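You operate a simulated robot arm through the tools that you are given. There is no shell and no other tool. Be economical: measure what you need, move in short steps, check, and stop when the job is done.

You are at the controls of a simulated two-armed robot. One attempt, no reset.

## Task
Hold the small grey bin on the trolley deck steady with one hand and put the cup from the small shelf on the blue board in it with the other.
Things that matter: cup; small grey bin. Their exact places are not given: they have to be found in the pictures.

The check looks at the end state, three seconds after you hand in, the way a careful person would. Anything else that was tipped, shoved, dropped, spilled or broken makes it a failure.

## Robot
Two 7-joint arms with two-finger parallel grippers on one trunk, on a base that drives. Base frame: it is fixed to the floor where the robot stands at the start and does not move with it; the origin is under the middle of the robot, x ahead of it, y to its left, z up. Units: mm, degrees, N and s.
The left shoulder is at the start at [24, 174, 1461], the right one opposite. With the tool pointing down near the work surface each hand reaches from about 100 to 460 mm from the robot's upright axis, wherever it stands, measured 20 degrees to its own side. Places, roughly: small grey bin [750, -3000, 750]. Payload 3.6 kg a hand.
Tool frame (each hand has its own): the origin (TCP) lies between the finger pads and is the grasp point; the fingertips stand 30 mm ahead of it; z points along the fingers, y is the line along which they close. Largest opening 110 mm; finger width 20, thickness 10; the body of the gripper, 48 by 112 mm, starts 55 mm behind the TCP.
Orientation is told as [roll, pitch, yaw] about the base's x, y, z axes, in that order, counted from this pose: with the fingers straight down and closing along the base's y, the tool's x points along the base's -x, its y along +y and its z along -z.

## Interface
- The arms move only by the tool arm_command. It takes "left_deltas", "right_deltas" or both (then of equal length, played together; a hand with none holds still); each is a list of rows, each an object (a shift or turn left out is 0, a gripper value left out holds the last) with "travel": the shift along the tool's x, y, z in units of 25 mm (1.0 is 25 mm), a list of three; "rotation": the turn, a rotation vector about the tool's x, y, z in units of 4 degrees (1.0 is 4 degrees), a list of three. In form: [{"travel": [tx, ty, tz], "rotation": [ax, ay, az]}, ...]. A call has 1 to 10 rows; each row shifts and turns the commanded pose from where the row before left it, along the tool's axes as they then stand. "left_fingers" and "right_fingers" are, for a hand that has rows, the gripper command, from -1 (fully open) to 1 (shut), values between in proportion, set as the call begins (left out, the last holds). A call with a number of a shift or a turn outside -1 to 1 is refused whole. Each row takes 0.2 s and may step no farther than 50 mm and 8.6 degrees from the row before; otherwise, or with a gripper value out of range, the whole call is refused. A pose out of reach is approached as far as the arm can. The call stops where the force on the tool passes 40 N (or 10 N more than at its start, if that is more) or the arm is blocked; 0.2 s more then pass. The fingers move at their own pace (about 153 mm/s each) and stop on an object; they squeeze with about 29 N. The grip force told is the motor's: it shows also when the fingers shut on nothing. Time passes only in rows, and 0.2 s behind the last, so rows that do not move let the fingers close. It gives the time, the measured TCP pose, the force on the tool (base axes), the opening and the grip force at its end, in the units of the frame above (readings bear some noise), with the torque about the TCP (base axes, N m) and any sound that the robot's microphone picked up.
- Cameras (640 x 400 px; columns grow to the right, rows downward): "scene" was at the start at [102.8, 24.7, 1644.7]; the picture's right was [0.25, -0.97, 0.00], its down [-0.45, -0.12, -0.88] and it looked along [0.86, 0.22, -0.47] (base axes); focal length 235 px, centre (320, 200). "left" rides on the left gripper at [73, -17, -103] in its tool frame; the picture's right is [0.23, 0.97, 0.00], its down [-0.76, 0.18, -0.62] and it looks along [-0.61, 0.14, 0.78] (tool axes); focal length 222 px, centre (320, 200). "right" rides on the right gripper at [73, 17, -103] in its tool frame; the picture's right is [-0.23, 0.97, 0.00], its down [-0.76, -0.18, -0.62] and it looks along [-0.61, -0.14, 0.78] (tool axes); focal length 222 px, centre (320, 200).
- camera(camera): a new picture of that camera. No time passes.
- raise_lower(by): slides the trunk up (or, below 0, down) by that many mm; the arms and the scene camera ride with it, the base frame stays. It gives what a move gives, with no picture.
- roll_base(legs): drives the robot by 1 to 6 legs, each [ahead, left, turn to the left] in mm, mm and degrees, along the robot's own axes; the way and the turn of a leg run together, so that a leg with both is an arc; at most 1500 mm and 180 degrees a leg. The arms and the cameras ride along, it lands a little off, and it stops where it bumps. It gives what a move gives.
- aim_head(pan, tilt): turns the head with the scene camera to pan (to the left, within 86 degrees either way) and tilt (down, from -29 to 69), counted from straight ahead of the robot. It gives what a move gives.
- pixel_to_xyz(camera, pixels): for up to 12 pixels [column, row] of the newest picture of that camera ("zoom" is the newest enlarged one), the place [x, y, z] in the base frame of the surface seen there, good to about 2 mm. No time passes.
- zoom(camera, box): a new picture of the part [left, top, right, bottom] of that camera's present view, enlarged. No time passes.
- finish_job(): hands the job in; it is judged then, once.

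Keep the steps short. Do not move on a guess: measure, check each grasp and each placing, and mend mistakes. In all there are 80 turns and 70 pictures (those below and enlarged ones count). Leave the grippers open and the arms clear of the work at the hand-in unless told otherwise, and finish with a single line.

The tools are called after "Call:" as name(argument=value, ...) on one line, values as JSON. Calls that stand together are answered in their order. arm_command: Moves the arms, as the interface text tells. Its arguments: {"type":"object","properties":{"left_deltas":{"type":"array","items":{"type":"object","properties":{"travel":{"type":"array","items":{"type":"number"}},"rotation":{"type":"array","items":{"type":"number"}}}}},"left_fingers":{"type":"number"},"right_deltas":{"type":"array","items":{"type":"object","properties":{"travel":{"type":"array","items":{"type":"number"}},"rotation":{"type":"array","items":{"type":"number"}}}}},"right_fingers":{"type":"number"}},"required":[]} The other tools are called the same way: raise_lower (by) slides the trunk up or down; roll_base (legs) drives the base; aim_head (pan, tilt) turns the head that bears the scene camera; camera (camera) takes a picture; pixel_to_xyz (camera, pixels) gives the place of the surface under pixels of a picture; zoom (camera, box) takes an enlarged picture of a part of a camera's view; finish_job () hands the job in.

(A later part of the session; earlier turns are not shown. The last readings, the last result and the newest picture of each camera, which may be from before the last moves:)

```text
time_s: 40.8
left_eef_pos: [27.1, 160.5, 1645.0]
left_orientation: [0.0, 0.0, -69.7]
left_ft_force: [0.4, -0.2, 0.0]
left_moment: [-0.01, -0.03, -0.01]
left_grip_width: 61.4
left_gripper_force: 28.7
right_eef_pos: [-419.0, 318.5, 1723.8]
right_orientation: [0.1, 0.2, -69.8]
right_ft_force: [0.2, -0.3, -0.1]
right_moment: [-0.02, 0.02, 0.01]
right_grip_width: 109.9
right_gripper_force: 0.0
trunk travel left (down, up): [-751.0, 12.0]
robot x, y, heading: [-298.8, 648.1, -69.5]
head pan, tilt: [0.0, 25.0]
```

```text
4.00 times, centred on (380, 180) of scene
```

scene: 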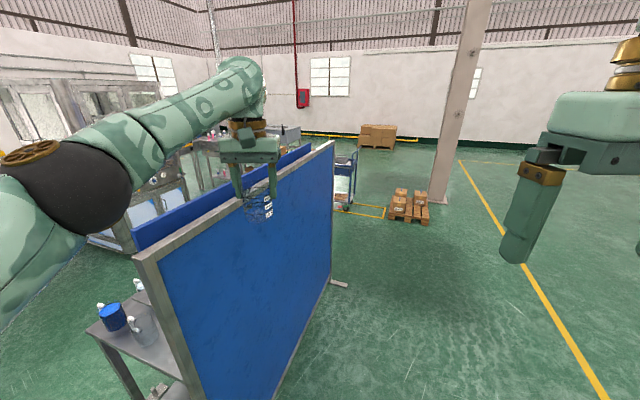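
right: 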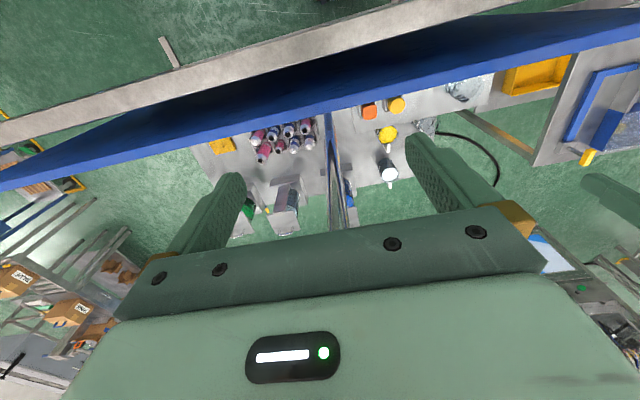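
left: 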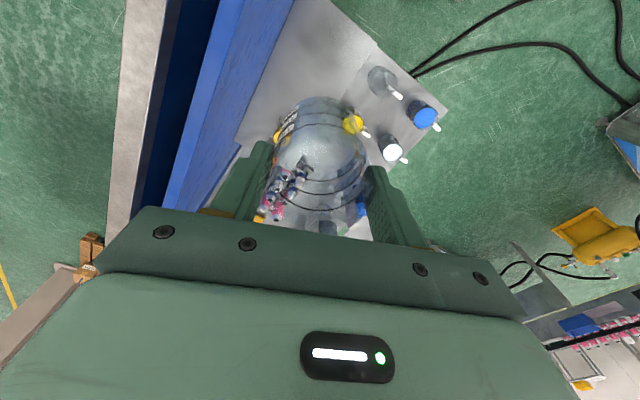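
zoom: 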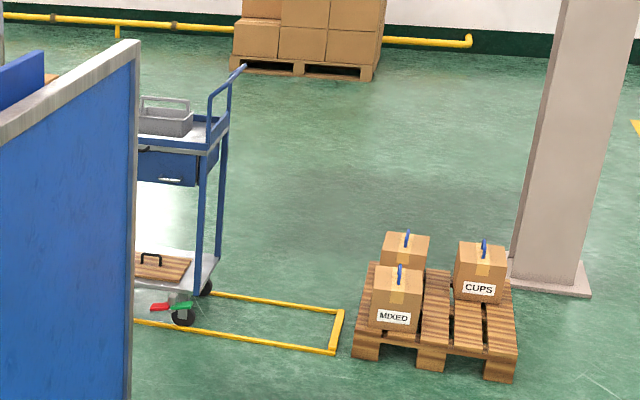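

Trolley: near side at y≈−2800, bin near (760,−2920). I'll turn to heading −90 and drive along x≈−300 to y≈−1600, then look.

Call:
roll_base(legs=[[0, 0, -20.4], [1450, 0, 0], [800, 0, 0]])

Call:
aim_head(pan=38, tilt=35)

Call:
camera(camera="scene")

```text
time_s: 53.0
left_eef_pos: [-127.6, -2163.6, 1643.7]
left_orientation: [0.0, 0.0, -89.1]
left_ft_force: [-0.5, -0.4, -0.9]
left_moment: [0.0, 0.02, 0.05]
left_grip_width: 61.7
left_gripper_force: 28.5
right_eef_pos: [-494.1, -1866.6, 1723.7]
right_orientation: [0.2, 0.0, -89.1]
right_ft_force: [-0.2, 0.1, -0.2]
right_moment: [0.0, 0.02, 0.01]
right_grip_width: 109.8
right_gripper_force: 0.0
trunk travel left (down, up): [-751.0, 12.0]
robot x, y, heading: [-270.6, -1598.9, -88.8]
head pan, tilt: [0.0, 25.0]
```

```text
time_s: 54.0
left_eef_pos: [-125.3, -2163.4, 1643.8]
left_orientation: [0.1, -0.1, -89.0]
left_ft_force: [-0.1, 0.4, 0.0]
left_moment: [-0.03, -0.02, -0.01]
left_grip_width: 61.4
left_gripper_force: 28.7
right_eef_pos: [-493.0, -1866.1, 1723.2]
right_orientation: [0.1, 0.1, -89.1]
right_ft_force: [0.4, -0.1, -0.7]
right_moment: [0.0, 0.0, 0.03]
right_grip_width: 110.0
right_gripper_force: 0.1
trunk travel left (down, up): [-751.0, 12.0]
robot x, y, heading: [-273.0, -1596.0, -89.1]
head pan, tilt: [38.0, 35.0]
```

```text
35 pictures are left
```

scene: 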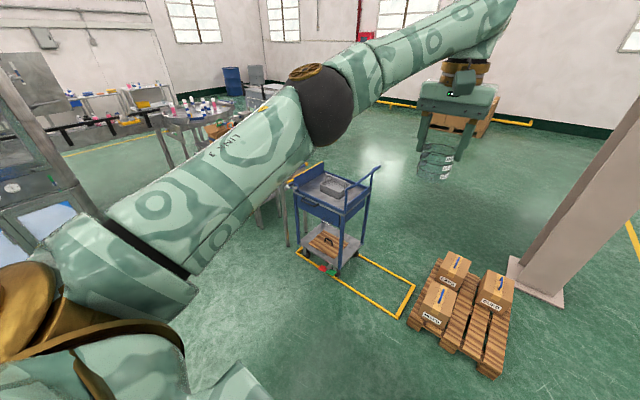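

Area in front of the trolley (+y side) looks free. Zoom and measure.

Call:
zoom(camera="scene", box=[260, 150, 400, 290])

Call:
pixel_to_xyz(camera="zoom", pixels=[[160, 210], [345, 295], [330, 150], [460, 170], [300, 200], [345, 130], [300, 165], [390, 165], [130, 425], [350, 570], [65, 260], [345, 215]])

```text
2.86 times, centred on (330, 220) of scene
```

zoom: 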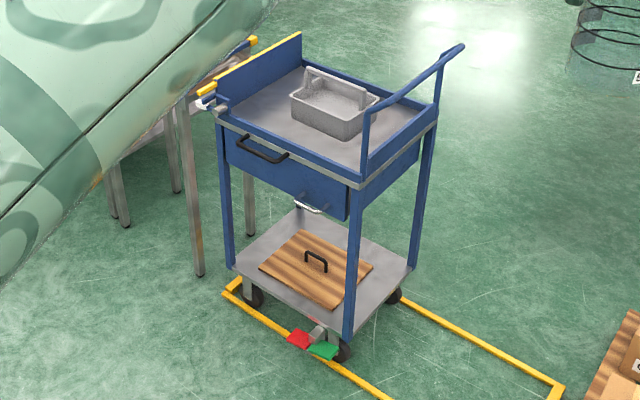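

```text
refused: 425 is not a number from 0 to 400
```

Call:
pixel_to_xyz(camera="zoom", pixels=[[220, 118], [355, 180], [432, 120], [305, 62], [295, 97], [345, 135], [378, 97], [310, 68], [365, 92], [200, 275], [320, 350], [228, 290]])

Call:
zoom(camera="scene", box=[300, 160, 370, 210])

Call:
pixel_to_xyz(camera="zoom", pixels=[[320, 200], [250, 180], [300, 270], [350, 220], [220, 240], [460, 180], [250, 120], [400, 200], [380, 260], [250, 280]])

```text
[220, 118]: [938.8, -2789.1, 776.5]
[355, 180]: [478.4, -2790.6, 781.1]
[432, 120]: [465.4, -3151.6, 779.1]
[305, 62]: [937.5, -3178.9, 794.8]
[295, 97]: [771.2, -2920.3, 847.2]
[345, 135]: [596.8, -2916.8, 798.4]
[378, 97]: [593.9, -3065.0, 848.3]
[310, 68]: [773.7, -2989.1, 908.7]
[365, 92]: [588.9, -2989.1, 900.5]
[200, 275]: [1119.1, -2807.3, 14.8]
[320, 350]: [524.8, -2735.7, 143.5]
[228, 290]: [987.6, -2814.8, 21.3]
```

```text
8.00 times, centred on (335, 185) of scene
```

zoom: 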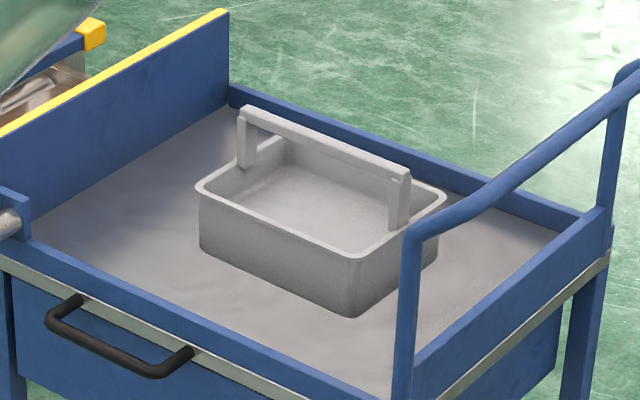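

```text
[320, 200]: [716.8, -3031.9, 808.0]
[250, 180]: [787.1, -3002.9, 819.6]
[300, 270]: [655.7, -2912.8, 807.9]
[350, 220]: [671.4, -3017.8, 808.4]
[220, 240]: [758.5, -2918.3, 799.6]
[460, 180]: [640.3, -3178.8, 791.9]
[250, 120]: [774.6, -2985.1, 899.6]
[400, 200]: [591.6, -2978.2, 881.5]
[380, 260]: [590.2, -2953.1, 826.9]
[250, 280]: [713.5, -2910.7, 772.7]
```

Bin: x 590–775, y −2915…−3065, rim z≈848, with a handle bar along x at y≈−2990, z≈905. Trolley edge y≈−2790, pedals near (525,−2735). Drive to about (660,−2250) facing −y and look down at my base and the trolley.

Call:
roll_base(legs=[[0, 930, -0.9], [620, 0, 0]])

Call:
aim_head(pan=0, tilt=62)

Call:
camera(camera="scene")

```text
time_s: 62.0
left_eef_pos: [787.5, -2784.1, 1643.3]
left_orientation: [0.0, -0.1, -90.0]
left_ft_force: [-0.7, 0.4, -1.4]
left_moment: [0.0, -0.05, 0.0]
left_grip_width: 61.4
left_gripper_force: 28.8
right_eef_pos: [426.1, -2480.5, 1723.4]
right_orientation: [0.1, 0.1, -90.1]
right_ft_force: [0.5, -0.5, -0.4]
right_moment: [-0.04, 0.0, 0.0]
right_grip_width: 110.0
right_gripper_force: 0.0
trunk travel left (down, up): [-751.0, 12.0]
robot x, y, heading: [651.3, -2219.7, -89.8]
head pan, tilt: [38.0, 35.0]
```

```text
time_s: 63.0
left_eef_pos: [787.9, -2786.1, 1642.8]
left_orientation: [0.0, 0.0, -90.0]
left_ft_force: [0.1, 0.3, -0.9]
left_moment: [0.0, -0.02, -0.03]
left_grip_width: 61.4
left_gripper_force: 29.3
right_eef_pos: [427.2, -2481.2, 1723.3]
right_orientation: [0.0, 0.1, -90.2]
right_ft_force: [0.4, 0.2, 0.7]
right_moment: [0.03, 0.01, 0.03]
right_grip_width: 109.9
right_gripper_force: 0.0
trunk travel left (down, up): [-751.0, 12.0]
robot x, y, heading: [650.1, -2219.0, -90.0]
head pan, tilt: [0.0, 62.0]
```

```text
32 pictures are left
```

scene: 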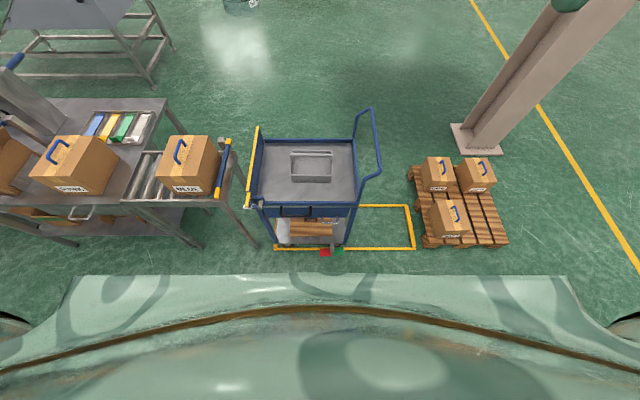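

Now zoom on the bin from above.

Call:
zoom(camera="scene", box=[270, 135, 350, 190])

Call:
pixel_to_xyz(camera="zoom", pixels=[[180, 160], [320, 150], [480, 160], [320, 142], [320, 165], [320, 240], [320, 310], [320, 340], [320, 290], [170, 230], [490, 230], [320, 190]])

```text
7.27 times, centred on (310, 162) of scene
```

zoom: 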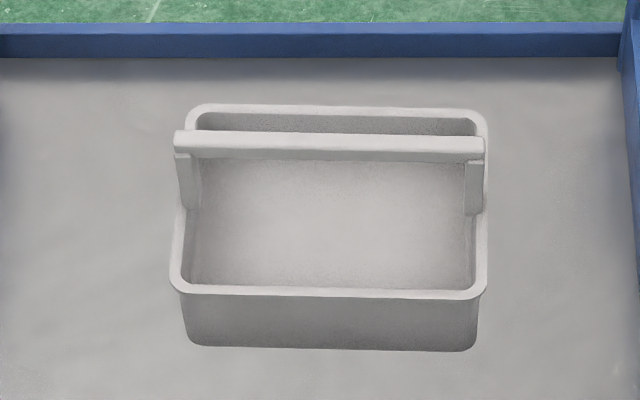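

```text
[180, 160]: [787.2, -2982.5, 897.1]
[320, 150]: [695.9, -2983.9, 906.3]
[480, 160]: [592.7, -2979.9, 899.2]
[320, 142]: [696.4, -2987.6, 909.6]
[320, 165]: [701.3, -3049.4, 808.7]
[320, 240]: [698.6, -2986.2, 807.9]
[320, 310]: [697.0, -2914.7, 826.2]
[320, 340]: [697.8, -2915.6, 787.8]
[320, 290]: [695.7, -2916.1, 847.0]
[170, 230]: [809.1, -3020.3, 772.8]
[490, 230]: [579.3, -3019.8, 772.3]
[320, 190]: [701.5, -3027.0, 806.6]
```

Cup (Ø≈62) must pass beside the handle bar; a ~15° tilt makes room. First check how far my base protrudes: right camera's top edge looks almost straight down in front of the robot.

Call:
camera(camera="right")

Call:
pixel_to_xyz(camera="right", pixels=[[320, 3], [450, 3], [200, 3], [320, 40], [500, 30]])

Call:
pixel_to_xyz(camera="scene", pixels=[[325, 255], [338, 254], [325, 249], [300, 249], [400, 249], [345, 250], [317, 254], [300, 210], [320, 205]])

```text
30 pictures are left
```

right: 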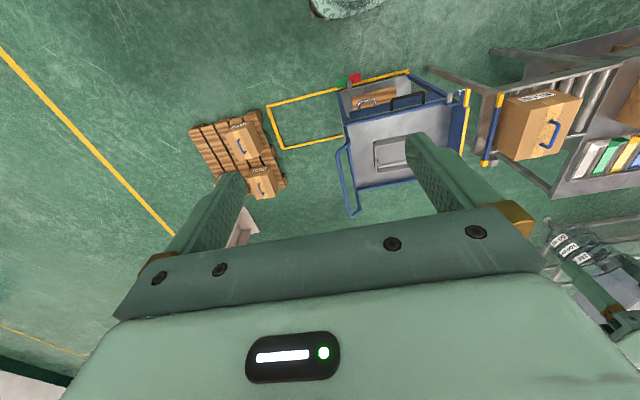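

```text
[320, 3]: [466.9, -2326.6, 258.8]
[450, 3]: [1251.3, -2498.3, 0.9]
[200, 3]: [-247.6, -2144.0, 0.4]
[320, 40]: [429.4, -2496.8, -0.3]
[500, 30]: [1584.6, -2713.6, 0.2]
```

```text
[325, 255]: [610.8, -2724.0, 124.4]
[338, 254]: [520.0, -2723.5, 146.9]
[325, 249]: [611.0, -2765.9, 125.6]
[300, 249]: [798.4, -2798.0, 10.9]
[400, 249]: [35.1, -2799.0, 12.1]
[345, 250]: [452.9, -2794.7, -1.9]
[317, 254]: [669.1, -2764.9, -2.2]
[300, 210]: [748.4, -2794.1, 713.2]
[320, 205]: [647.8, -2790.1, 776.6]
```

The base's front edge shows at the top of this picture (~(345,15)). Measure it.

Call:
pixel_to_xyz(camera="right", pixels=[[345, 14], [330, 14], [365, 10], [385, 3], [315, 8], [345, 5]])

```text
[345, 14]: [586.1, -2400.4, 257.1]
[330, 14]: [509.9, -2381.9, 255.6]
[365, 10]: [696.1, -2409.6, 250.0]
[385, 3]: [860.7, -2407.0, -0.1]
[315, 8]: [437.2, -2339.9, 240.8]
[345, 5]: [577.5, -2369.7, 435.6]
```

Base front is only ~195 mm ahead of its axis. Target axis ≈(715,−2505), leaving ~30 mm to the pedals. Check the table on the left for elbow room.

Call:
pixel_to_xyz(camera="scene", pixels=[[224, 145], [215, 195], [205, 140], [212, 190], [160, 160], [252, 130], [245, 205], [255, 243], [375, 130], [362, 180], [357, 110]])

Call:
roll_base(legs=[[0, 65, 0], [200, 0, 0]])

```text
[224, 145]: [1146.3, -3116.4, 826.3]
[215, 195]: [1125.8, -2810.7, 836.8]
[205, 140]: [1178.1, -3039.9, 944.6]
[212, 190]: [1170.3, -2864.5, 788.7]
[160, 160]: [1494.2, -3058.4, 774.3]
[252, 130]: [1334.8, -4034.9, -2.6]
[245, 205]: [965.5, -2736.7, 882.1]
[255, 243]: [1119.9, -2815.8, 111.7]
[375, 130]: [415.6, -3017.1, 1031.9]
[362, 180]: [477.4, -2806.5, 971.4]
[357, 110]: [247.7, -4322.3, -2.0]
```

```text
time_s: 65.2
left_eef_pos: [848.4, -2983.4, 1645.9]
left_orientation: [0.1, -0.1, -90.2]
left_ft_force: [-0.7, 0.5, -0.6]
left_moment: [-0.05, -0.04, 0.01]
left_grip_width: 61.1
left_gripper_force: 29.2
right_eef_pos: [486.8, -2678.6, 1723.5]
right_orientation: [0.1, -0.1, -90.3]
right_ft_force: [-0.1, 1.2, -0.5]
right_moment: [0.0, -0.02, 0.0]
right_grip_width: 109.8
right_gripper_force: 0.1
trunk travel left (down, up): [-751.0, 12.0]
robot x, y, heading: [710.7, -2419.8, -90.4]
head pan, tilt: [0.0, 62.0]
```

Forward another 85 mm, then lower the trunk by 400 with hands kept apart, look.

Call:
roll_base(legs=[[85, 0, 0.4]])

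Call:
raise_lower(by=-400)

Call:
aim_head(pan=0, tilt=50)

Call:
camera(camera="scene")

Call:
camera(camera="right")

```text
time_s: 66.4
left_eef_pos: [846.1, -3064.5, 1637.7]
left_orientation: [0.1, 0.5, -90.6]
left_ft_force: [-0.6, -1.6, -0.3]
left_moment: [0.08, -0.04, 0.01]
left_grip_width: 61.1
left_gripper_force: 29.1
right_eef_pos: [487.9, -2757.4, 1720.4]
right_orientation: [0.2, 0.7, -90.8]
right_ft_force: [-0.8, -1.0, -0.4]
right_moment: [0.06, -0.02, -0.01]
right_grip_width: 110.0
right_gripper_force: 0.0
trunk travel left (down, up): [-751.0, 12.0]
robot x, y, heading: [720.2, -2481.1, -90.6]
head pan, tilt: [0.0, 62.0]
stopped in leg 1: the robot was blocked; the commanded pose is now the measured one
```

```text
time_s: 70.2
left_eef_pos: [849.7, -3051.2, 1244.1]
left_orientation: [-0.1, 0.0, -90.4]
left_ft_force: [-0.8, 0.2, -0.4]
left_moment: [-0.03, -0.01, -0.01]
left_grip_width: 60.9
left_gripper_force: 29.1
right_eef_pos: [490.3, -2744.4, 1324.2]
right_orientation: [0.1, 0.2, -90.8]
right_ft_force: [0.2, -0.1, 0.2]
right_moment: [0.03, -0.03, 0.03]
right_grip_width: 109.9
right_gripper_force: 0.1
trunk travel left (down, up): [-351.0, 412.0]
robot x, y, heading: [722.4, -2480.3, -90.4]
head pan, tilt: [0.0, 62.0]
```

```text
time_s: 71.0
left_eef_pos: [850.6, -3052.0, 1243.1]
left_orientation: [-0.1, 0.0, -90.6]
left_ft_force: [-0.7, 0.4, -0.4]
left_moment: [-0.04, 0.0, -0.01]
left_grip_width: 61.4
left_gripper_force: 29.1
right_eef_pos: [491.0, -2745.2, 1323.9]
right_orientation: [-0.1, 0.2, -90.7]
right_ft_force: [0.2, -0.3, 0.9]
right_moment: [-0.05, 0.0, -0.01]
right_grip_width: 110.0
right_gripper_force: 0.1
trunk travel left (down, up): [-351.0, 412.0]
robot x, y, heading: [718.8, -2479.8, -90.6]
head pan, tilt: [0.0, 50.0]
```

```text
29 pictures are left
```

scene: 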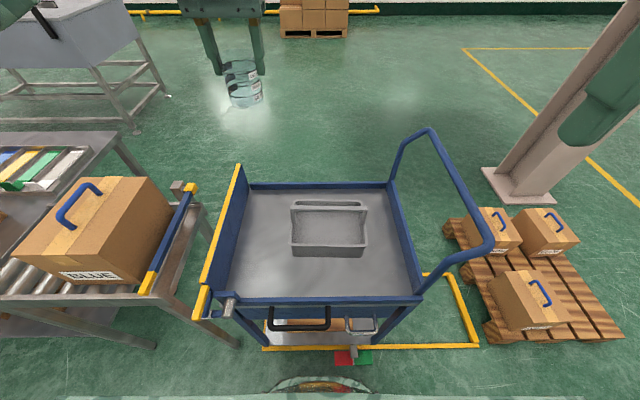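

```text
28 pictures are left
```

right: 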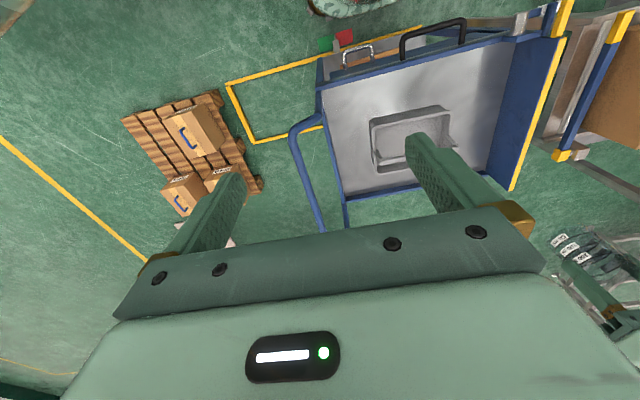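

The base was blocked at y≈−2480. Back off 20 mm? First check whether the trolley moved.

Call:
pixel_to_xyz(camera="scene", pixels=[[345, 360], [365, 360], [345, 352], [320, 380], [330, 250], [330, 205], [293, 205], [365, 205], [417, 300], [310, 320], [365, 320], [230, 305]])

Call:
zoom(camera="scene", box=[240, 290, 440, 400])

```text
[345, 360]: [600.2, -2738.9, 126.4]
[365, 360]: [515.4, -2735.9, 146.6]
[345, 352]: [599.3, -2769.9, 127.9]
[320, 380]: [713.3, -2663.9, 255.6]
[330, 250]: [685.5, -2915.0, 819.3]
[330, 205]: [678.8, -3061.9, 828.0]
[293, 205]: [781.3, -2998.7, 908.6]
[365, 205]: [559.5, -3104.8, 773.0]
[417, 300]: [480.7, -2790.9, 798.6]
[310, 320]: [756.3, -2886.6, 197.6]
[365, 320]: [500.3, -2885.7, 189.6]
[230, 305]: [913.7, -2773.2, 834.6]
```

```text
3.20 times, centred on (340, 345) of scene
```

zoom: 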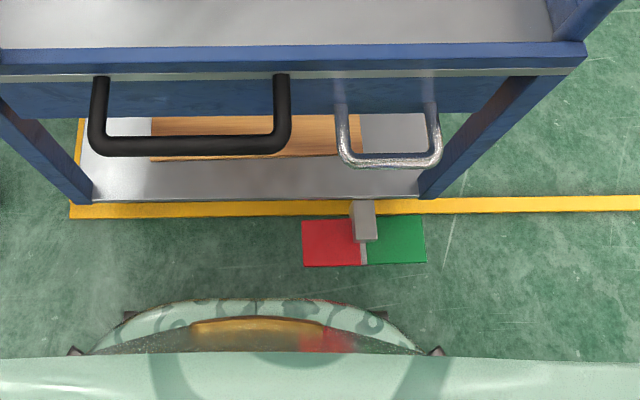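

Trolley and bin unmoved; ~40 mm to the pedals. I'll back off 10 mm, then bring the right hand over the bin's right end wall and the left hand nearer, both high.

Call:
roll_base(legs=[[-10, 0, 0.5]])

Call:
arm_command(right_deltas=[{"travel": [-0.93, 0.45, 0]}, {"travel": [-0.93, 0.45, 0]}, {"travel": [-0.93, 0.45, 0]}, {"travel": [-0.93, 0.45, 0]}, {"travel": [-0.93, 0.45, 0]}, {"travel": [-0.93, 0.45, 0]}, {"travel": [-0.93, 0.45, 0]}, {"travel": [-0.93, 0.45, 0]}, {"travel": [-0.93, 0.45, 0]}], left_deltas=[{"travel": [0.36, -0.3, 0]}, {"travel": [0.36, -0.3, 0]}, {"travel": [0.36, -0.3, 0]}, {"travel": [0.36, -0.3, 0]}, {"travel": [0.36, -0.3, 0]}, {"travel": [0.36, -0.3, 0]}, {"travel": [0.36, -0.3, 0]}, {"travel": [0.36, -0.3, 0]}, {"travel": [0.36, -0.3, 0]}])

Call:
camera(camera="scene")

```text
time_s: 71.7
left_eef_pos: [855.0, -3040.3, 1242.0]
left_orientation: [-0.1, 0.0, -90.2]
left_ft_force: [-0.2, -0.5, -0.9]
left_moment: [0.0, 0.04, 0.0]
left_grip_width: 60.9
left_gripper_force: 28.7
right_eef_pos: [493.0, -2737.5, 1322.0]
right_orientation: [0.1, 0.2, -90.2]
right_ft_force: [-0.8, -0.3, 1.0]
right_moment: [0.02, 0.0, -0.03]
right_grip_width: 110.1
right_gripper_force: 0.1
trunk travel left (down, up): [-351.0, 412.0]
robot x, y, heading: [718.4, -2473.9, -90.0]
head pan, tilt: [0.0, 50.0]
```

```text
time_s: 73.7
left_eef_pos: [787.4, -2958.4, 1243.4]
left_orientation: [0.0, 0.0, -90.2]
left_ft_force: [0.5, -1.0, -0.1]
left_moment: [0.02, 0.02, 0.0]
left_grip_width: 61.0
left_gripper_force: 29.6
right_eef_pos: [590.2, -2937.4, 1323.3]
right_orientation: [0.1, 0.1, -90.2]
right_ft_force: [0.6, 0.3, 0.0]
right_moment: [0.02, 0.04, -0.02]
right_grip_width: 110.1
right_gripper_force: 0.1
right hand out of reach, approached as far as the arm can: row 9
trunk travel left (down, up): [-351.0, 412.0]
robot x, y, heading: [718.0, -2474.1, -90.3]
head pan, tilt: [0.0, 50.0]
```

```text
26 pictures are left
```

scene: 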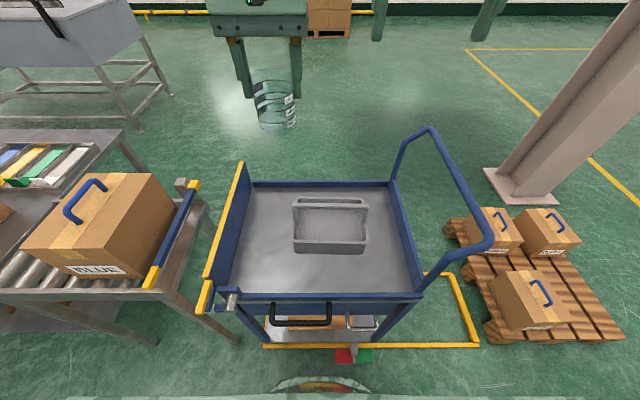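

Reach is better with the hand below shoulder height. Lower the right hand 200 mm and the left 40 mm by arm, then the trunk by 200.

Call:
arm_command(right_deltas=[{"travel": [0, 0, 1]}, {"travel": [0, 0, 1]}, {"travel": [0, 0, 1]}, {"travel": [0, 0, 1]}, {"travel": [0, 0, 1]}, {"travel": [0, 0, 1]}, {"travel": [0, 0, 1]}, {"travel": [0, 0, 1]}], left_deltas=[{"travel": [0, 0, 0.2]}, {"travel": [0, 0, 0.2]}, {"travel": [0, 0, 0.2]}, {"travel": [0, 0, 0.2]}, {"travel": [0, 0, 0.2]}, {"travel": [0, 0, 0.2]}, {"travel": [0, 0, 0.2]}, {"travel": [0, 0, 0.2]}])

Call:
camera(camera="scene")

Call:
camera(camera="right")

```text
time_s: 75.5
left_eef_pos: [788.6, -2960.1, 1201.7]
left_orientation: [0.0, 0.0, -90.0]
left_ft_force: [0.2, -0.8, -0.7]
left_moment: [-0.02, -0.01, 0.0]
left_grip_width: 61.1
left_gripper_force: 28.4
right_eef_pos: [589.4, -2937.7, 1122.1]
right_orientation: [0.1, 0.2, -90.3]
right_ft_force: [0.1, 0.4, -0.7]
right_moment: [0.02, -0.01, -0.02]
right_grip_width: 109.9
right_gripper_force: 0.1
trunk travel left (down, up): [-351.0, 412.0]
robot x, y, heading: [718.5, -2470.2, -90.1]
head pan, tilt: [0.0, 50.0]
```

```text
25 pictures are left
```

scene: 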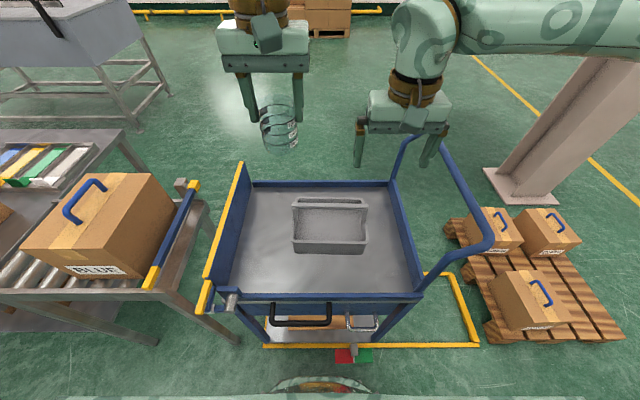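

```text
24 pictures are left
```

right: 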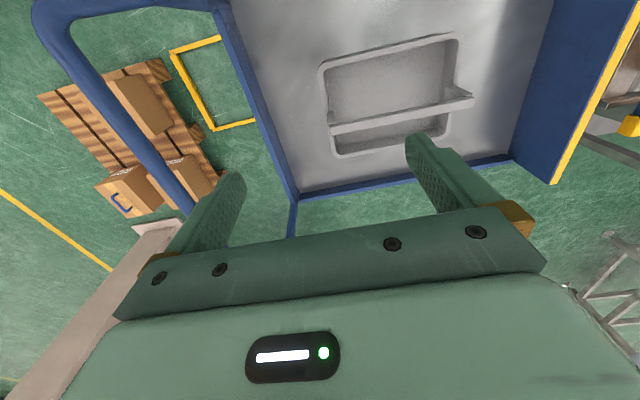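

The right forearm could meet the trolley's push handle if I lower the trunk; with the trunk high the forearm slopes upward. Measure bin's right-end wall in the right camera and handle height.

Call:
zoom(camera="right", box=[300, 25, 492, 165])

Call:
pixel_to_xyz(camera="right", pixels=[[322, 72], [325, 90], [328, 110], [400, 45], [400, 51], [400, 116], [345, 130], [458, 100], [380, 75], [400, 106], [100, 80], [150, 150]])

```text
2.86 times, centred on (396, 95) of right
```

zoom: 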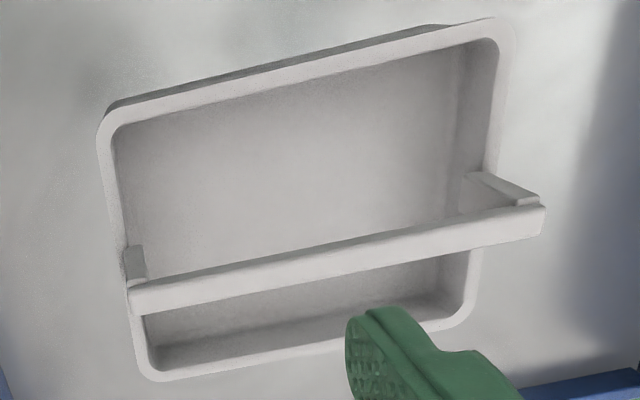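

```text
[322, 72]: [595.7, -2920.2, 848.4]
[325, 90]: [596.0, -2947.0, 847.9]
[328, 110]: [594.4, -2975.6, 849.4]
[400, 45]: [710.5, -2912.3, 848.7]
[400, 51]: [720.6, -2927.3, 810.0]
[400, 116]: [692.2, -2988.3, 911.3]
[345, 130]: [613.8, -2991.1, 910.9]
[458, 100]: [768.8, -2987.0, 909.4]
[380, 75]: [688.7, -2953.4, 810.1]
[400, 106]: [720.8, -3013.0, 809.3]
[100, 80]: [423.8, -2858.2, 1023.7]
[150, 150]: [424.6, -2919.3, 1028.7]
```

Call:
pixel_to_xyz(camera="zoom", pixels=[[300, 66], [300, 72], [300, 78], [300, 84], [300, 232], [300, 244], [300, 252], [300, 260], [300, 270], [103, 150], [112, 150], [118, 150]])

```text
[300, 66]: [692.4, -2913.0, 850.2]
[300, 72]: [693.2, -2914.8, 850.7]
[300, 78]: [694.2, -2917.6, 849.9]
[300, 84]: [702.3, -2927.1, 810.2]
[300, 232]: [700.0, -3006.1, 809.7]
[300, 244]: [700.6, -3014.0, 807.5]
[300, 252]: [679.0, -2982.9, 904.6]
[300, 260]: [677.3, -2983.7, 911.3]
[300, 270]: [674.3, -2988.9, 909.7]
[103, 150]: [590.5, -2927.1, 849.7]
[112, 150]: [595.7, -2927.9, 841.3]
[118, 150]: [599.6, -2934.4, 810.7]
```

Wall 590–596 in x, gap from near wall (−2919) to bar (−2983) = 64. Lower the right hand 200 mm toward (593,−2945), trunk as is.

Call:
arm_command(right_deltas=[{"travel": [-0.04, 0.02, 1]}, {"travel": [-0.04, 0.02, 1]}, {"travel": [-0.04, 0.02, 1]}, {"travel": [-0.04, 0.02, 1]}, {"travel": [-0.04, 0.02, 1]}, {"travel": [-0.04, 0.02, 1]}, {"travel": [-0.03, 0.02, 0.7]}, {"travel": [-0.02, 0, 0.5]}], right_fingers=-1)

Call:
camera(camera="scene")

Call:
camera(camera="right")

```text
time_s: 77.3
left_eef_pos: [787.4, -2960.8, 1202.4]
left_orientation: [-0.1, 0.1, -90.1]
left_ft_force: [-0.2, 0.2, 0.1]
left_moment: [-0.02, 0.02, 0.01]
left_grip_width: 60.8
left_gripper_force: 28.8
right_eef_pos: [594.8, -2943.5, 941.7]
right_orientation: [0.1, 0.2, -90.1]
right_ft_force: [-0.6, -0.1, -0.8]
right_moment: [0.04, 0.01, -0.03]
right_grip_width: 110.3
right_gripper_force: 0.1
trunk travel left (down, up): [-351.0, 412.0]
robot x, y, heading: [716.8, -2470.6, -90.1]
head pan, tilt: [0.0, 50.0]
```

```text
22 pictures are left
```

scene: 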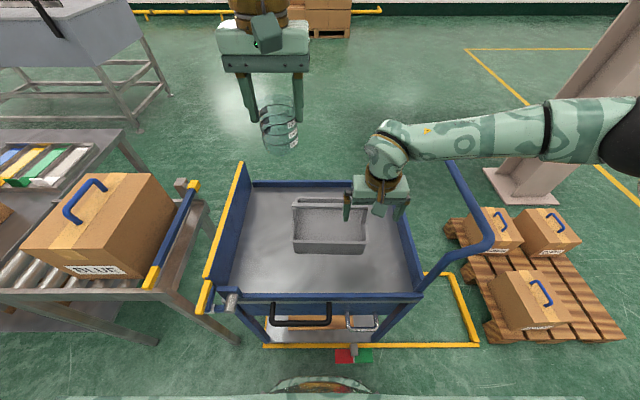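

```text
21 pictures are left
```

right: 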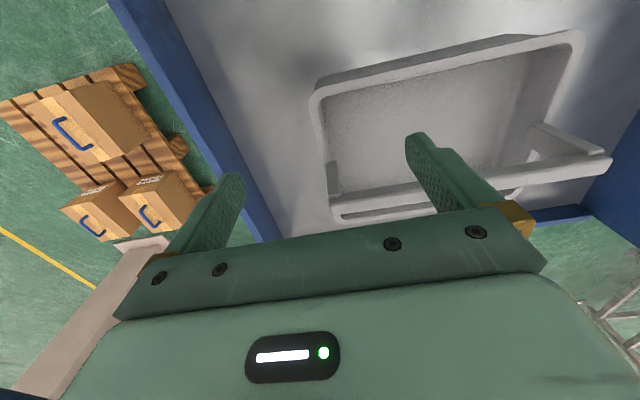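

Check forearm height near the trolley handle.

Call:
pixel_to_xyz(camera="scene", pixels=[[450, 125], [450, 140], [450, 155], [400, 150], [520, 120], [520, 150], [600, 115], [462, 175], [385, 190]])

```text
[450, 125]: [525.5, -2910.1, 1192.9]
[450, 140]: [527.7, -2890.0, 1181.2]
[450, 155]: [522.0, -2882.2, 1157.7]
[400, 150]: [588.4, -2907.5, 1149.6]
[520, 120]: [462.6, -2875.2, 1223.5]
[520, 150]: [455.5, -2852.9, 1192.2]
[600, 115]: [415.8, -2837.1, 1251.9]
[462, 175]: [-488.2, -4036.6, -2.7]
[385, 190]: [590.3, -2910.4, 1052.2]
```

Forearm clears the handle by ~120 mm now, ~50 after descending. Descend 92 mm to straddle the wall.

Call:
arm_command(right_deltas=[{"travel": [-0.02, -0.03, 0.8]}, {"travel": [-0.02, -0.02, 0.8]}, {"travel": [-0.02, -0.02, 0.8]}, {"travel": [0, 0, 0.7]}, {"travel": [0, 0, 0.6]}, {"travel": [0, 0, 0]}])

Call:
camera(camera="scene")

Call:
camera(camera="right")

```text
time_s: 78.7
left_eef_pos: [787.0, -2958.3, 1203.6]
left_orientation: [0.0, 0.0, -90.1]
left_ft_force: [-0.5, -0.8, 0.6]
left_moment: [0.01, -0.03, 0.02]
left_grip_width: 60.8
left_gripper_force: 28.8
right_eef_pos: [590.9, -2945.5, 851.1]
right_orientation: [0.1, 0.0, -90.3]
right_ft_force: [-2.6, -1.9, 19.1]
right_moment: [-0.63, -0.21, -0.13]
right_grip_width: 110.0
right_gripper_force: 0.2
trunk travel left (down, up): [-351.0, 412.0]
robot x, y, heading: [715.5, -2477.4, -90.2]
head pan, tilt: [0.0, 50.0]
```

```text
20 pictures are left
```

scene: 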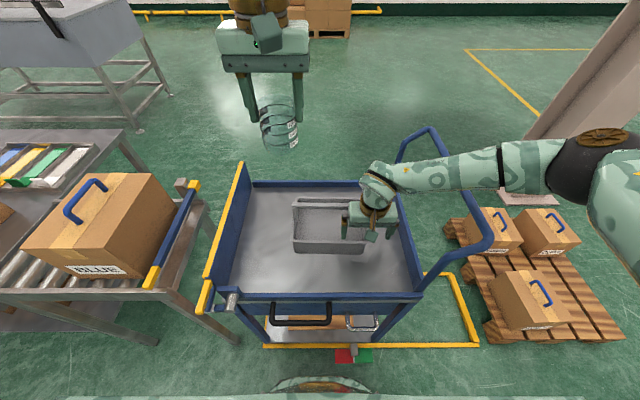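

```text
19 pictures are left
```

right: 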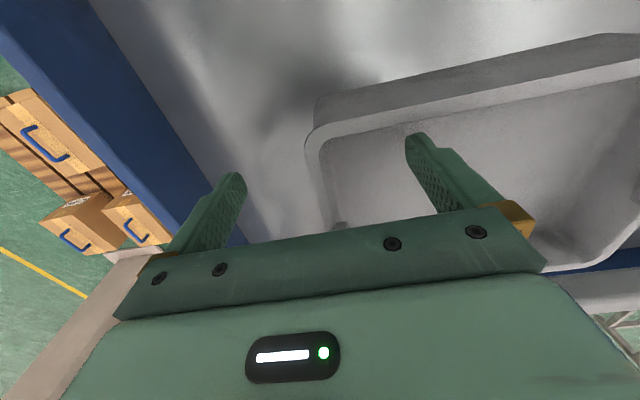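

19 N up, with torque pointing to contact near (602,−2978): my gripper body rests on the bar end. Lift 14 mm, move 10 mm nearer (+y), set z≈860.

Call:
arm_command(right_deltas=[{"travel": [0, 0, -0.56]}, {"travel": [0.2, 0.06, 0]}, {"travel": [0.2, 0.06, 0]}, {"travel": [0, 0, 0.2]}, {"travel": [0, 0, 0]}])

Call:
zoom(camera="scene", box=[270, 160, 430, 260])

```text
time_s: 79.9
left_eef_pos: [787.9, -2959.5, 1203.1]
left_orientation: [0.1, 0.0, -90.1]
left_ft_force: [-0.6, 0.6, 0.4]
left_moment: [0.02, 0.01, 0.03]
left_grip_width: 61.2
left_gripper_force: 28.8
right_eef_pos: [595.3, -2935.3, 858.5]
right_orientation: [0.1, 0.1, -90.3]
right_ft_force: [0.1, 0.1, -0.1]
right_moment: [0.02, -0.01, -0.01]
right_grip_width: 110.1
right_gripper_force: 0.0
trunk travel left (down, up): [-351.0, 412.0]
robot x, y, heading: [718.6, -2468.8, -90.1]
head pan, tilt: [0.0, 50.0]
```

```text
4.00 times, centred on (350, 210) of scene
```

zoom: 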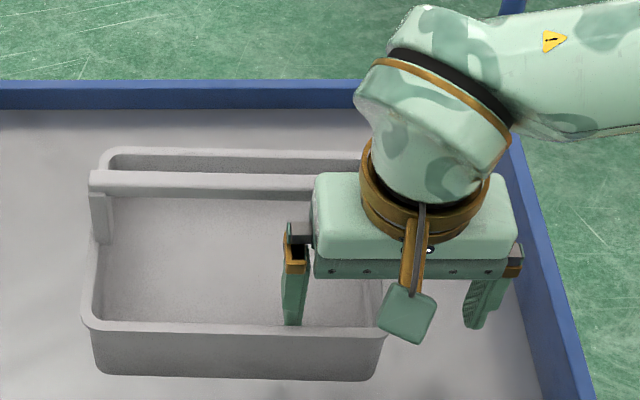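

Free and straddling. Nudge 2 mm and close on the wall.

Call:
arm_command(right_deltas=[{"travel": [0, -0.08, 0]}])

Call:
arm_command(right_deltas=[{"travel": [0, 0, 0]}, {"travel": [0, 0, 0]}, {"travel": [0, 0, 0]}, {"travel": [0, 0, 0]}], right_fingers=1)

Call:
zoom(camera="scene", box=[270, 160, 430, 260])

Call:
pixel_to_xyz(camera="zoom", pixels=[[150, 328], [150, 360], [150, 180], [150, 250], [90, 300], [97, 220], [200, 182]])

```text
time_s: 80.3
left_eef_pos: [787.3, -2960.9, 1204.0]
left_orientation: [0.0, 0.1, -90.1]
left_ft_force: [0.6, 0.1, -0.6]
left_moment: [0.02, -0.04, -0.01]
left_grip_width: 61.1
left_gripper_force: 29.2
right_eef_pos: [593.4, -2935.3, 859.5]
right_orientation: [0.1, 0.2, -90.2]
right_ft_force: [-0.5, 0.2, 0.3]
right_moment: [0.0, -0.03, 0.02]
right_grip_width: 109.8
right_gripper_force: 0.1
trunk travel left (down, up): [-351.0, 412.0]
robot x, y, heading: [719.5, -2468.5, -90.0]
head pan, tilt: [0.0, 50.0]
```

```text
time_s: 81.3
left_eef_pos: [787.5, -2960.2, 1203.0]
left_orientation: [0.0, 0.0, -90.1]
left_ft_force: [0.5, 0.3, 0.2]
left_moment: [-0.01, -0.02, 0.0]
left_grip_width: 61.0
left_gripper_force: 29.6
right_eef_pos: [591.9, -2934.9, 858.7]
right_orientation: [0.1, 0.3, -90.4]
right_ft_force: [0.5, -0.4, 1.9]
right_moment: [0.02, 0.07, -0.13]
right_grip_width: 3.8
right_gripper_force: 29.0
trunk travel left (down, up): [-351.0, 412.0]
robot x, y, heading: [722.3, -2473.6, -90.4]
head pan, tilt: [0.0, 50.0]
```

```text
4.00 times, centred on (350, 210) of scene
```

zoom: 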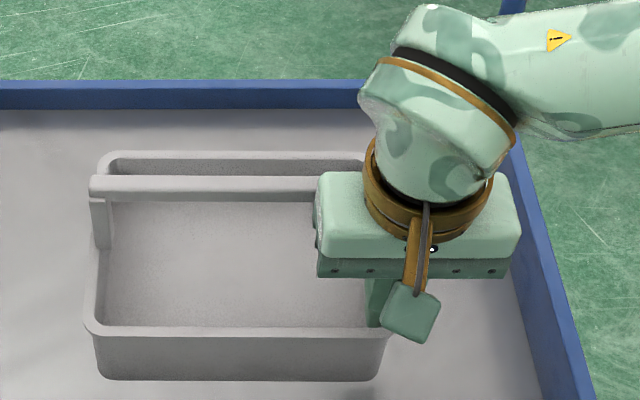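

```text
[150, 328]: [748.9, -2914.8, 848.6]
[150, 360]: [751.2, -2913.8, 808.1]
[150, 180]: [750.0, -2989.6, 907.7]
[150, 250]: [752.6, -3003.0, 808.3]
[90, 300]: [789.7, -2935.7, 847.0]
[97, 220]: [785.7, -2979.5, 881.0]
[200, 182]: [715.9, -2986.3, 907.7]
```

Wall held (3.8 mm, 29 N), bin unmoved. Now bring the left hand to (726,−2920,1010) then tilt 15° (cup bottom forward).

Call:
arm_command(left_deltas=[{"travel": [0.4, -0.3, 0.5]}, {"travel": [0.4, -0.3, 0.8]}, {"travel": [0.4, -0.3, 0.9]}, {"travel": [0.38, -0.3, 0.9]}, {"travel": [0, -0.3, 0.9]}, {"travel": [0, -0.3, 0.9]}, {"travel": [0, -0.3, 0.9]}, {"travel": [0, -0.36, 0.9]}, {"travel": [0, 0, 0.9]}])

Call:
camera(camera="scene")

```text
time_s: 83.3
left_eef_pos: [725.9, -2919.4, 1012.4]
left_orientation: [0.0, 0.0, -90.0]
left_ft_force: [-0.6, -0.8, -1.3]
left_moment: [0.02, 0.03, -0.01]
left_grip_width: 60.5
left_gripper_force: 29.1
right_eef_pos: [593.5, -2934.8, 860.2]
right_orientation: [0.0, 0.2, -90.3]
right_ft_force: [-0.6, -1.0, 3.2]
right_moment: [0.01, 0.11, -0.09]
right_grip_width: 3.5
right_gripper_force: 29.2
trunk travel left (down, up): [-351.0, 412.0]
robot x, y, heading: [715.4, -2474.8, -90.2]
head pan, tilt: [0.0, 50.0]
```

```text
16 pictures are left
```

scene: 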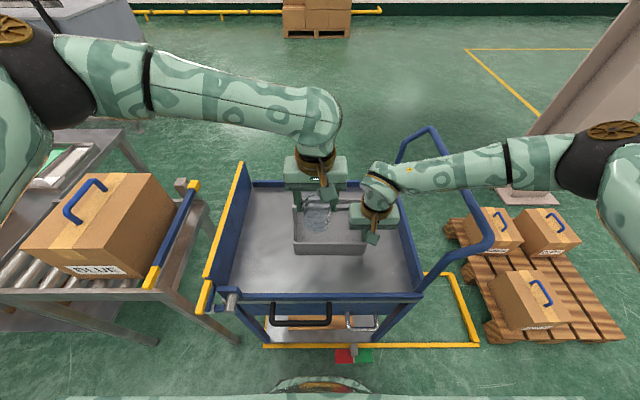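

Both arms clear of each other. Tilt 15° now.

Call:
arm_command(left_deltas=[{"rotation": [0, -0.75, 0]}, {"rotation": [0, -0.75, 0]}, {"rotation": [0, -0.75, 0]}, {"rotation": [0, -0.75, 0]}, {"rotation": [0, -0.75, 0]}, {"travel": [0, 0, 0]}])

Call:
camera(camera="left")

Call:
zoom(camera="scene", box=[250, 140, 430, 260])

```text
time_s: 84.7
left_eef_pos: [725.1, -2919.9, 1012.8]
left_orientation: [0.0, -15.0, -90.1]
left_ft_force: [-0.4, 0.1, -0.1]
left_moment: [0.0, 0.01, 0.02]
left_grip_width: 60.7
left_gripper_force: 29.5
right_eef_pos: [592.2, -2936.1, 859.2]
right_orientation: [0.2, 0.2, -90.2]
right_ft_force: [0.0, 0.2, 3.1]
right_moment: [0.02, 0.09, -0.08]
right_grip_width: 3.7
right_gripper_force: 28.8
trunk travel left (down, up): [-351.0, 412.0]
robot x, y, heading: [719.0, -2474.4, -90.2]
head pan, tilt: [0.0, 50.0]
```

```text
15 pictures are left
```

left: 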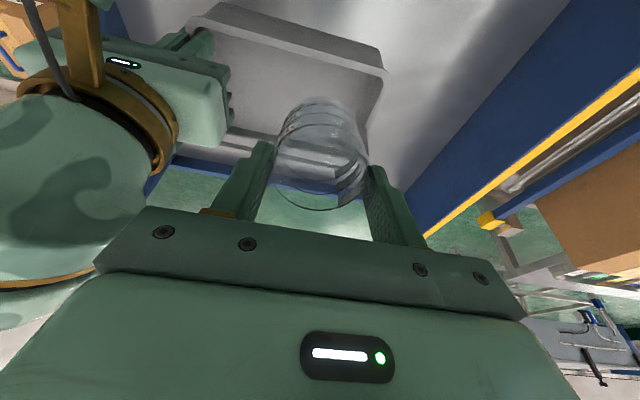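

```text
3.33 times, centred on (340, 200) of scene
```

zoom: 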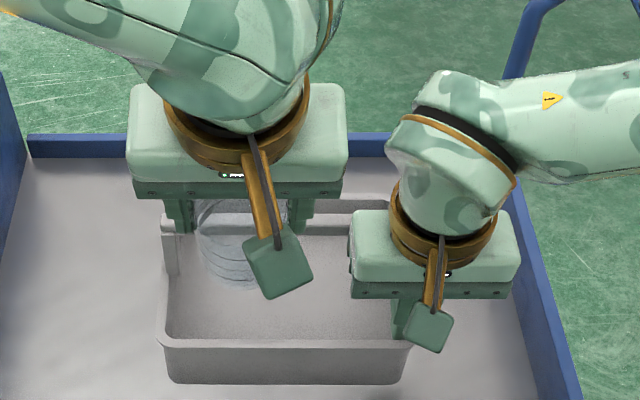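

Descend along the cup axis 100 mm (with 8 mm back-shift), then check.

Call:
arm_command(left_deltas=[{"travel": [0.336, 0.04, 0]}, {"travel": [0, 0, 0.7]}, {"travel": [0, 0, 0.7]}, {"travel": [0, 0, 0.7]}, {"travel": [0, 0, 0.7]}, {"travel": [0, 0, 0.7]}, {"travel": [0, 0, 0.5]}, {"travel": [0, 0, 0]}])

Call:
camera(camera="left")

Call:
zoom(camera="scene", box=[250, 140, 430, 260])

```text
time_s: 86.5
left_eef_pos: [726.6, -2936.9, 913.9]
left_orientation: [0.0, -15.0, -90.2]
left_ft_force: [-0.4, 0.3, -1.6]
left_moment: [0.01, 0.0, -0.03]
left_grip_width: 61.0
left_gripper_force: 29.2
right_eef_pos: [591.8, -2935.0, 859.4]
right_orientation: [0.1, 0.2, -90.2]
right_ft_force: [-0.8, 0.3, 2.1]
right_moment: [0.12, 0.09, -0.09]
right_grip_width: 3.8
right_gripper_force: 29.3
trunk travel left (down, up): [-351.0, 412.0]
robot x, y, heading: [716.7, -2469.6, -89.9]
head pan, tilt: [0.0, 50.0]
```

```text
13 pictures are left
```

left: 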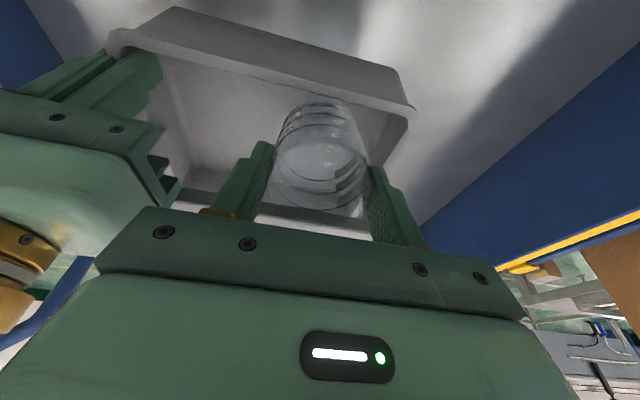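

```text
3.33 times, centred on (340, 200) of scene
```

zoom: 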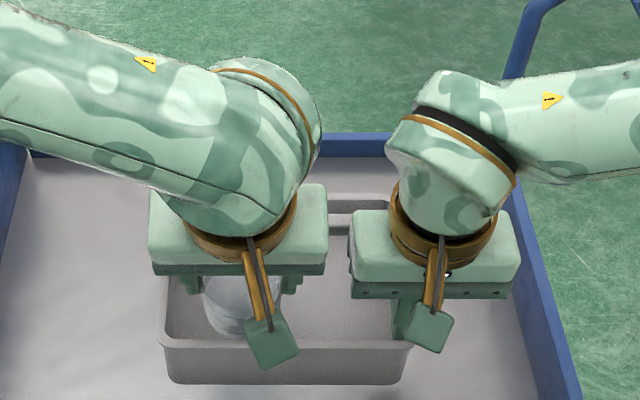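

On track (pose errors <2 mm, no force). Descend another 45 mm slowly.

Call:
arm_command(left_deltas=[{"travel": [0, 0, 0.4]}, {"travel": [0, 0, 0.4]}, {"travel": [0, 0, 0.4]}, {"travel": [0, 0, 0.3]}, {"travel": [0, 0, 0.3]}, {"travel": [0, 0, 0]}])

Call:
zoom(camera="left", box=[140, 20, 460, 240])

```text
time_s: 87.9
left_eef_pos: [726.4, -2948.9, 870.4]
left_orientation: [0.0, -15.0, -90.1]
left_ft_force: [-0.4, 3.5, 23.2]
left_moment: [0.18, -0.04, -0.01]
left_grip_width: 59.3
left_gripper_force: 29.4
right_eef_pos: [591.7, -2936.1, 860.2]
right_orientation: [0.1, 0.2, -90.2]
right_ft_force: [0.0, -0.8, -6.9]
right_moment: [-0.08, 0.17, -0.19]
right_grip_width: 3.7
right_gripper_force: 28.5
trunk travel left (down, up): [-351.0, 412.0]
robot x, y, heading: [717.4, -2468.9, -90.3]
head pan, tilt: [0.0, 50.0]
```

```text
1.82 times, centred on (300, 130) of left
```

zoom: 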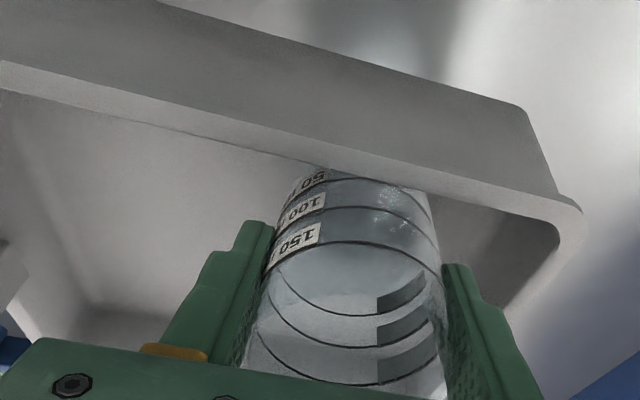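

Contact: 23 N up, consistent with the cup's bottom edge on the bin floor. Ease up 2.5 mm, and re-read.

Call:
arm_command(left_deltas=[{"travel": [0, 0, -0.08]}, {"travel": [0, 0, 0]}])

Call:
zoom(camera="scene", box=[270, 160, 400, 260])

```text
time_s: 88.5
left_eef_pos: [727.6, -2947.7, 871.5]
left_orientation: [0.1, -14.9, -90.2]
left_ft_force: [0.1, -1.1, 0.2]
left_moment: [0.0, -0.03, 0.0]
left_grip_width: 59.7
left_gripper_force: 28.7
right_eef_pos: [593.0, -2935.7, 859.6]
right_orientation: [0.1, 0.3, -90.3]
right_ft_force: [-0.7, 0.5, 0.2]
right_moment: [0.01, 0.11, 0.0]
right_grip_width: 3.5
right_gripper_force: 28.9
trunk travel left (down, up): [-351.0, 412.0]
robot x, y, heading: [720.0, -2467.8, -90.2]
head pan, tilt: [0.0, 50.0]
```

```text
4.00 times, centred on (335, 210) of scene
```

zoom: 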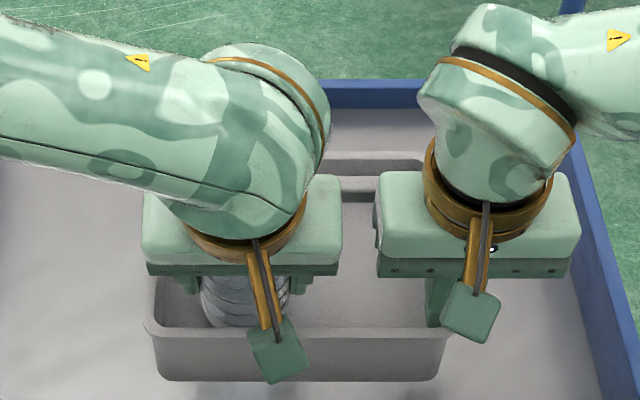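

Force is gone; cup bottom sits on the bin floor. Open the left fingers partly (to ~82 mm).

Call:
arm_command(left_deltas=[{"travel": [0, 0, 0]}, {"travel": [0, 0, 0]}, {"travel": [0, 0, 0]}], left_fingers=-0.49)

Call:
zoom(camera="left", box=[140, 20, 460, 240])

```text
time_s: 89.3
left_eef_pos: [726.3, -2949.2, 872.2]
left_orientation: [0.0, -15.0, -90.1]
left_ft_force: [0.1, -0.2, -0.3]
left_moment: [0.01, 0.0, 0.0]
left_grip_width: 82.1
left_gripper_force: 0.0
right_eef_pos: [593.3, -2935.6, 859.2]
right_orientation: [0.2, 0.1, -90.2]
right_ft_force: [-0.2, -0.7, 1.1]
right_moment: [0.0, 0.12, 0.01]
right_grip_width: 3.4
right_gripper_force: 28.8
trunk travel left (down, up): [-351.0, 412.0]
robot x, y, heading: [717.1, -2470.1, -90.0]
head pan, tilt: [0.0, 50.0]
```

```text
1.82 times, centred on (300, 130) of left
```

zoom: 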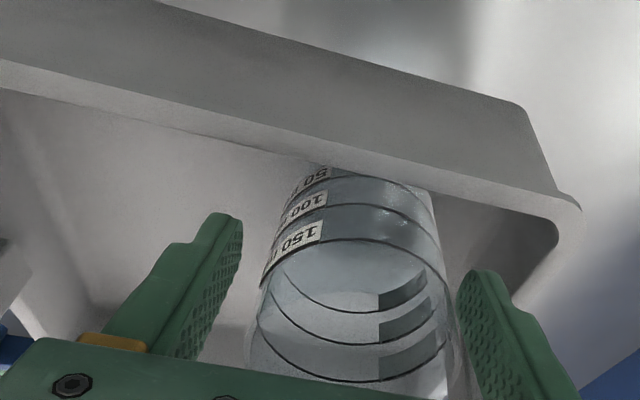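

Released; the cup stays in place, clear of both fingers. Withdraw along the tool axis.

Call:
arm_command(left_deltas=[{"travel": [0, 0, -0.4]}, {"travel": [0, 0, -0.6]}, {"travel": [0, 0, -0.8]}, {"travel": [0, 0, -1]}, {"travel": [0, 0, -1]}, {"travel": [0, 0, -1]}, {"travel": [0, 0, -1]}, {"travel": [0, 0, -1]}])

Call:
camera(camera="left")

Call:
zoom(camera="scene", box=[270, 160, 400, 260])

```text
time_s: 91.1
left_eef_pos: [726.0, -2903.7, 1038.3]
left_orientation: [0.1, -15.0, -90.0]
left_ft_force: [-0.4, 0.2, -0.7]
left_moment: [0.04, 0.0, -0.01]
left_grip_width: 81.8
left_gripper_force: 0.0
right_eef_pos: [592.2, -2934.7, 859.1]
right_orientation: [0.1, 0.2, -90.2]
right_ft_force: [-1.8, 0.3, 3.4]
right_moment: [-0.45, 0.1, -0.04]
right_grip_width: 3.9
right_gripper_force: 28.6
trunk travel left (down, up): [-351.0, 412.0]
robot x, y, heading: [716.5, -2473.6, -90.2]
head pan, tilt: [0.0, 50.0]
```

```text
8 pictures are left
```

left: 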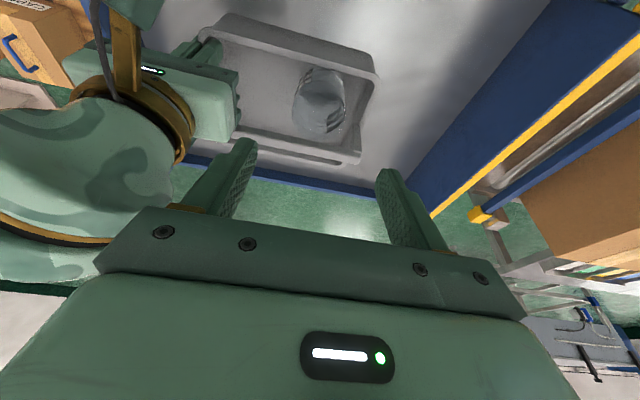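

```text
4.00 times, centred on (335, 210) of scene
```

zoom: 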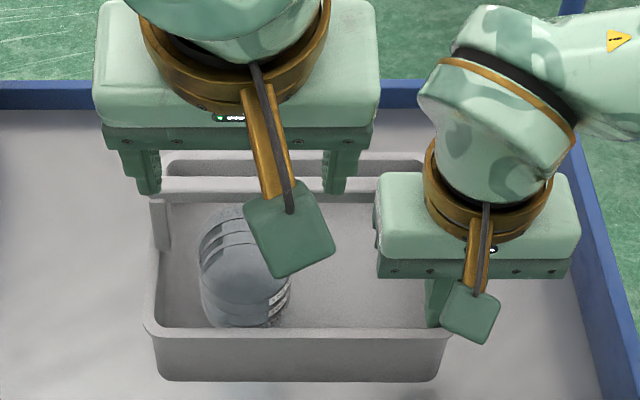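

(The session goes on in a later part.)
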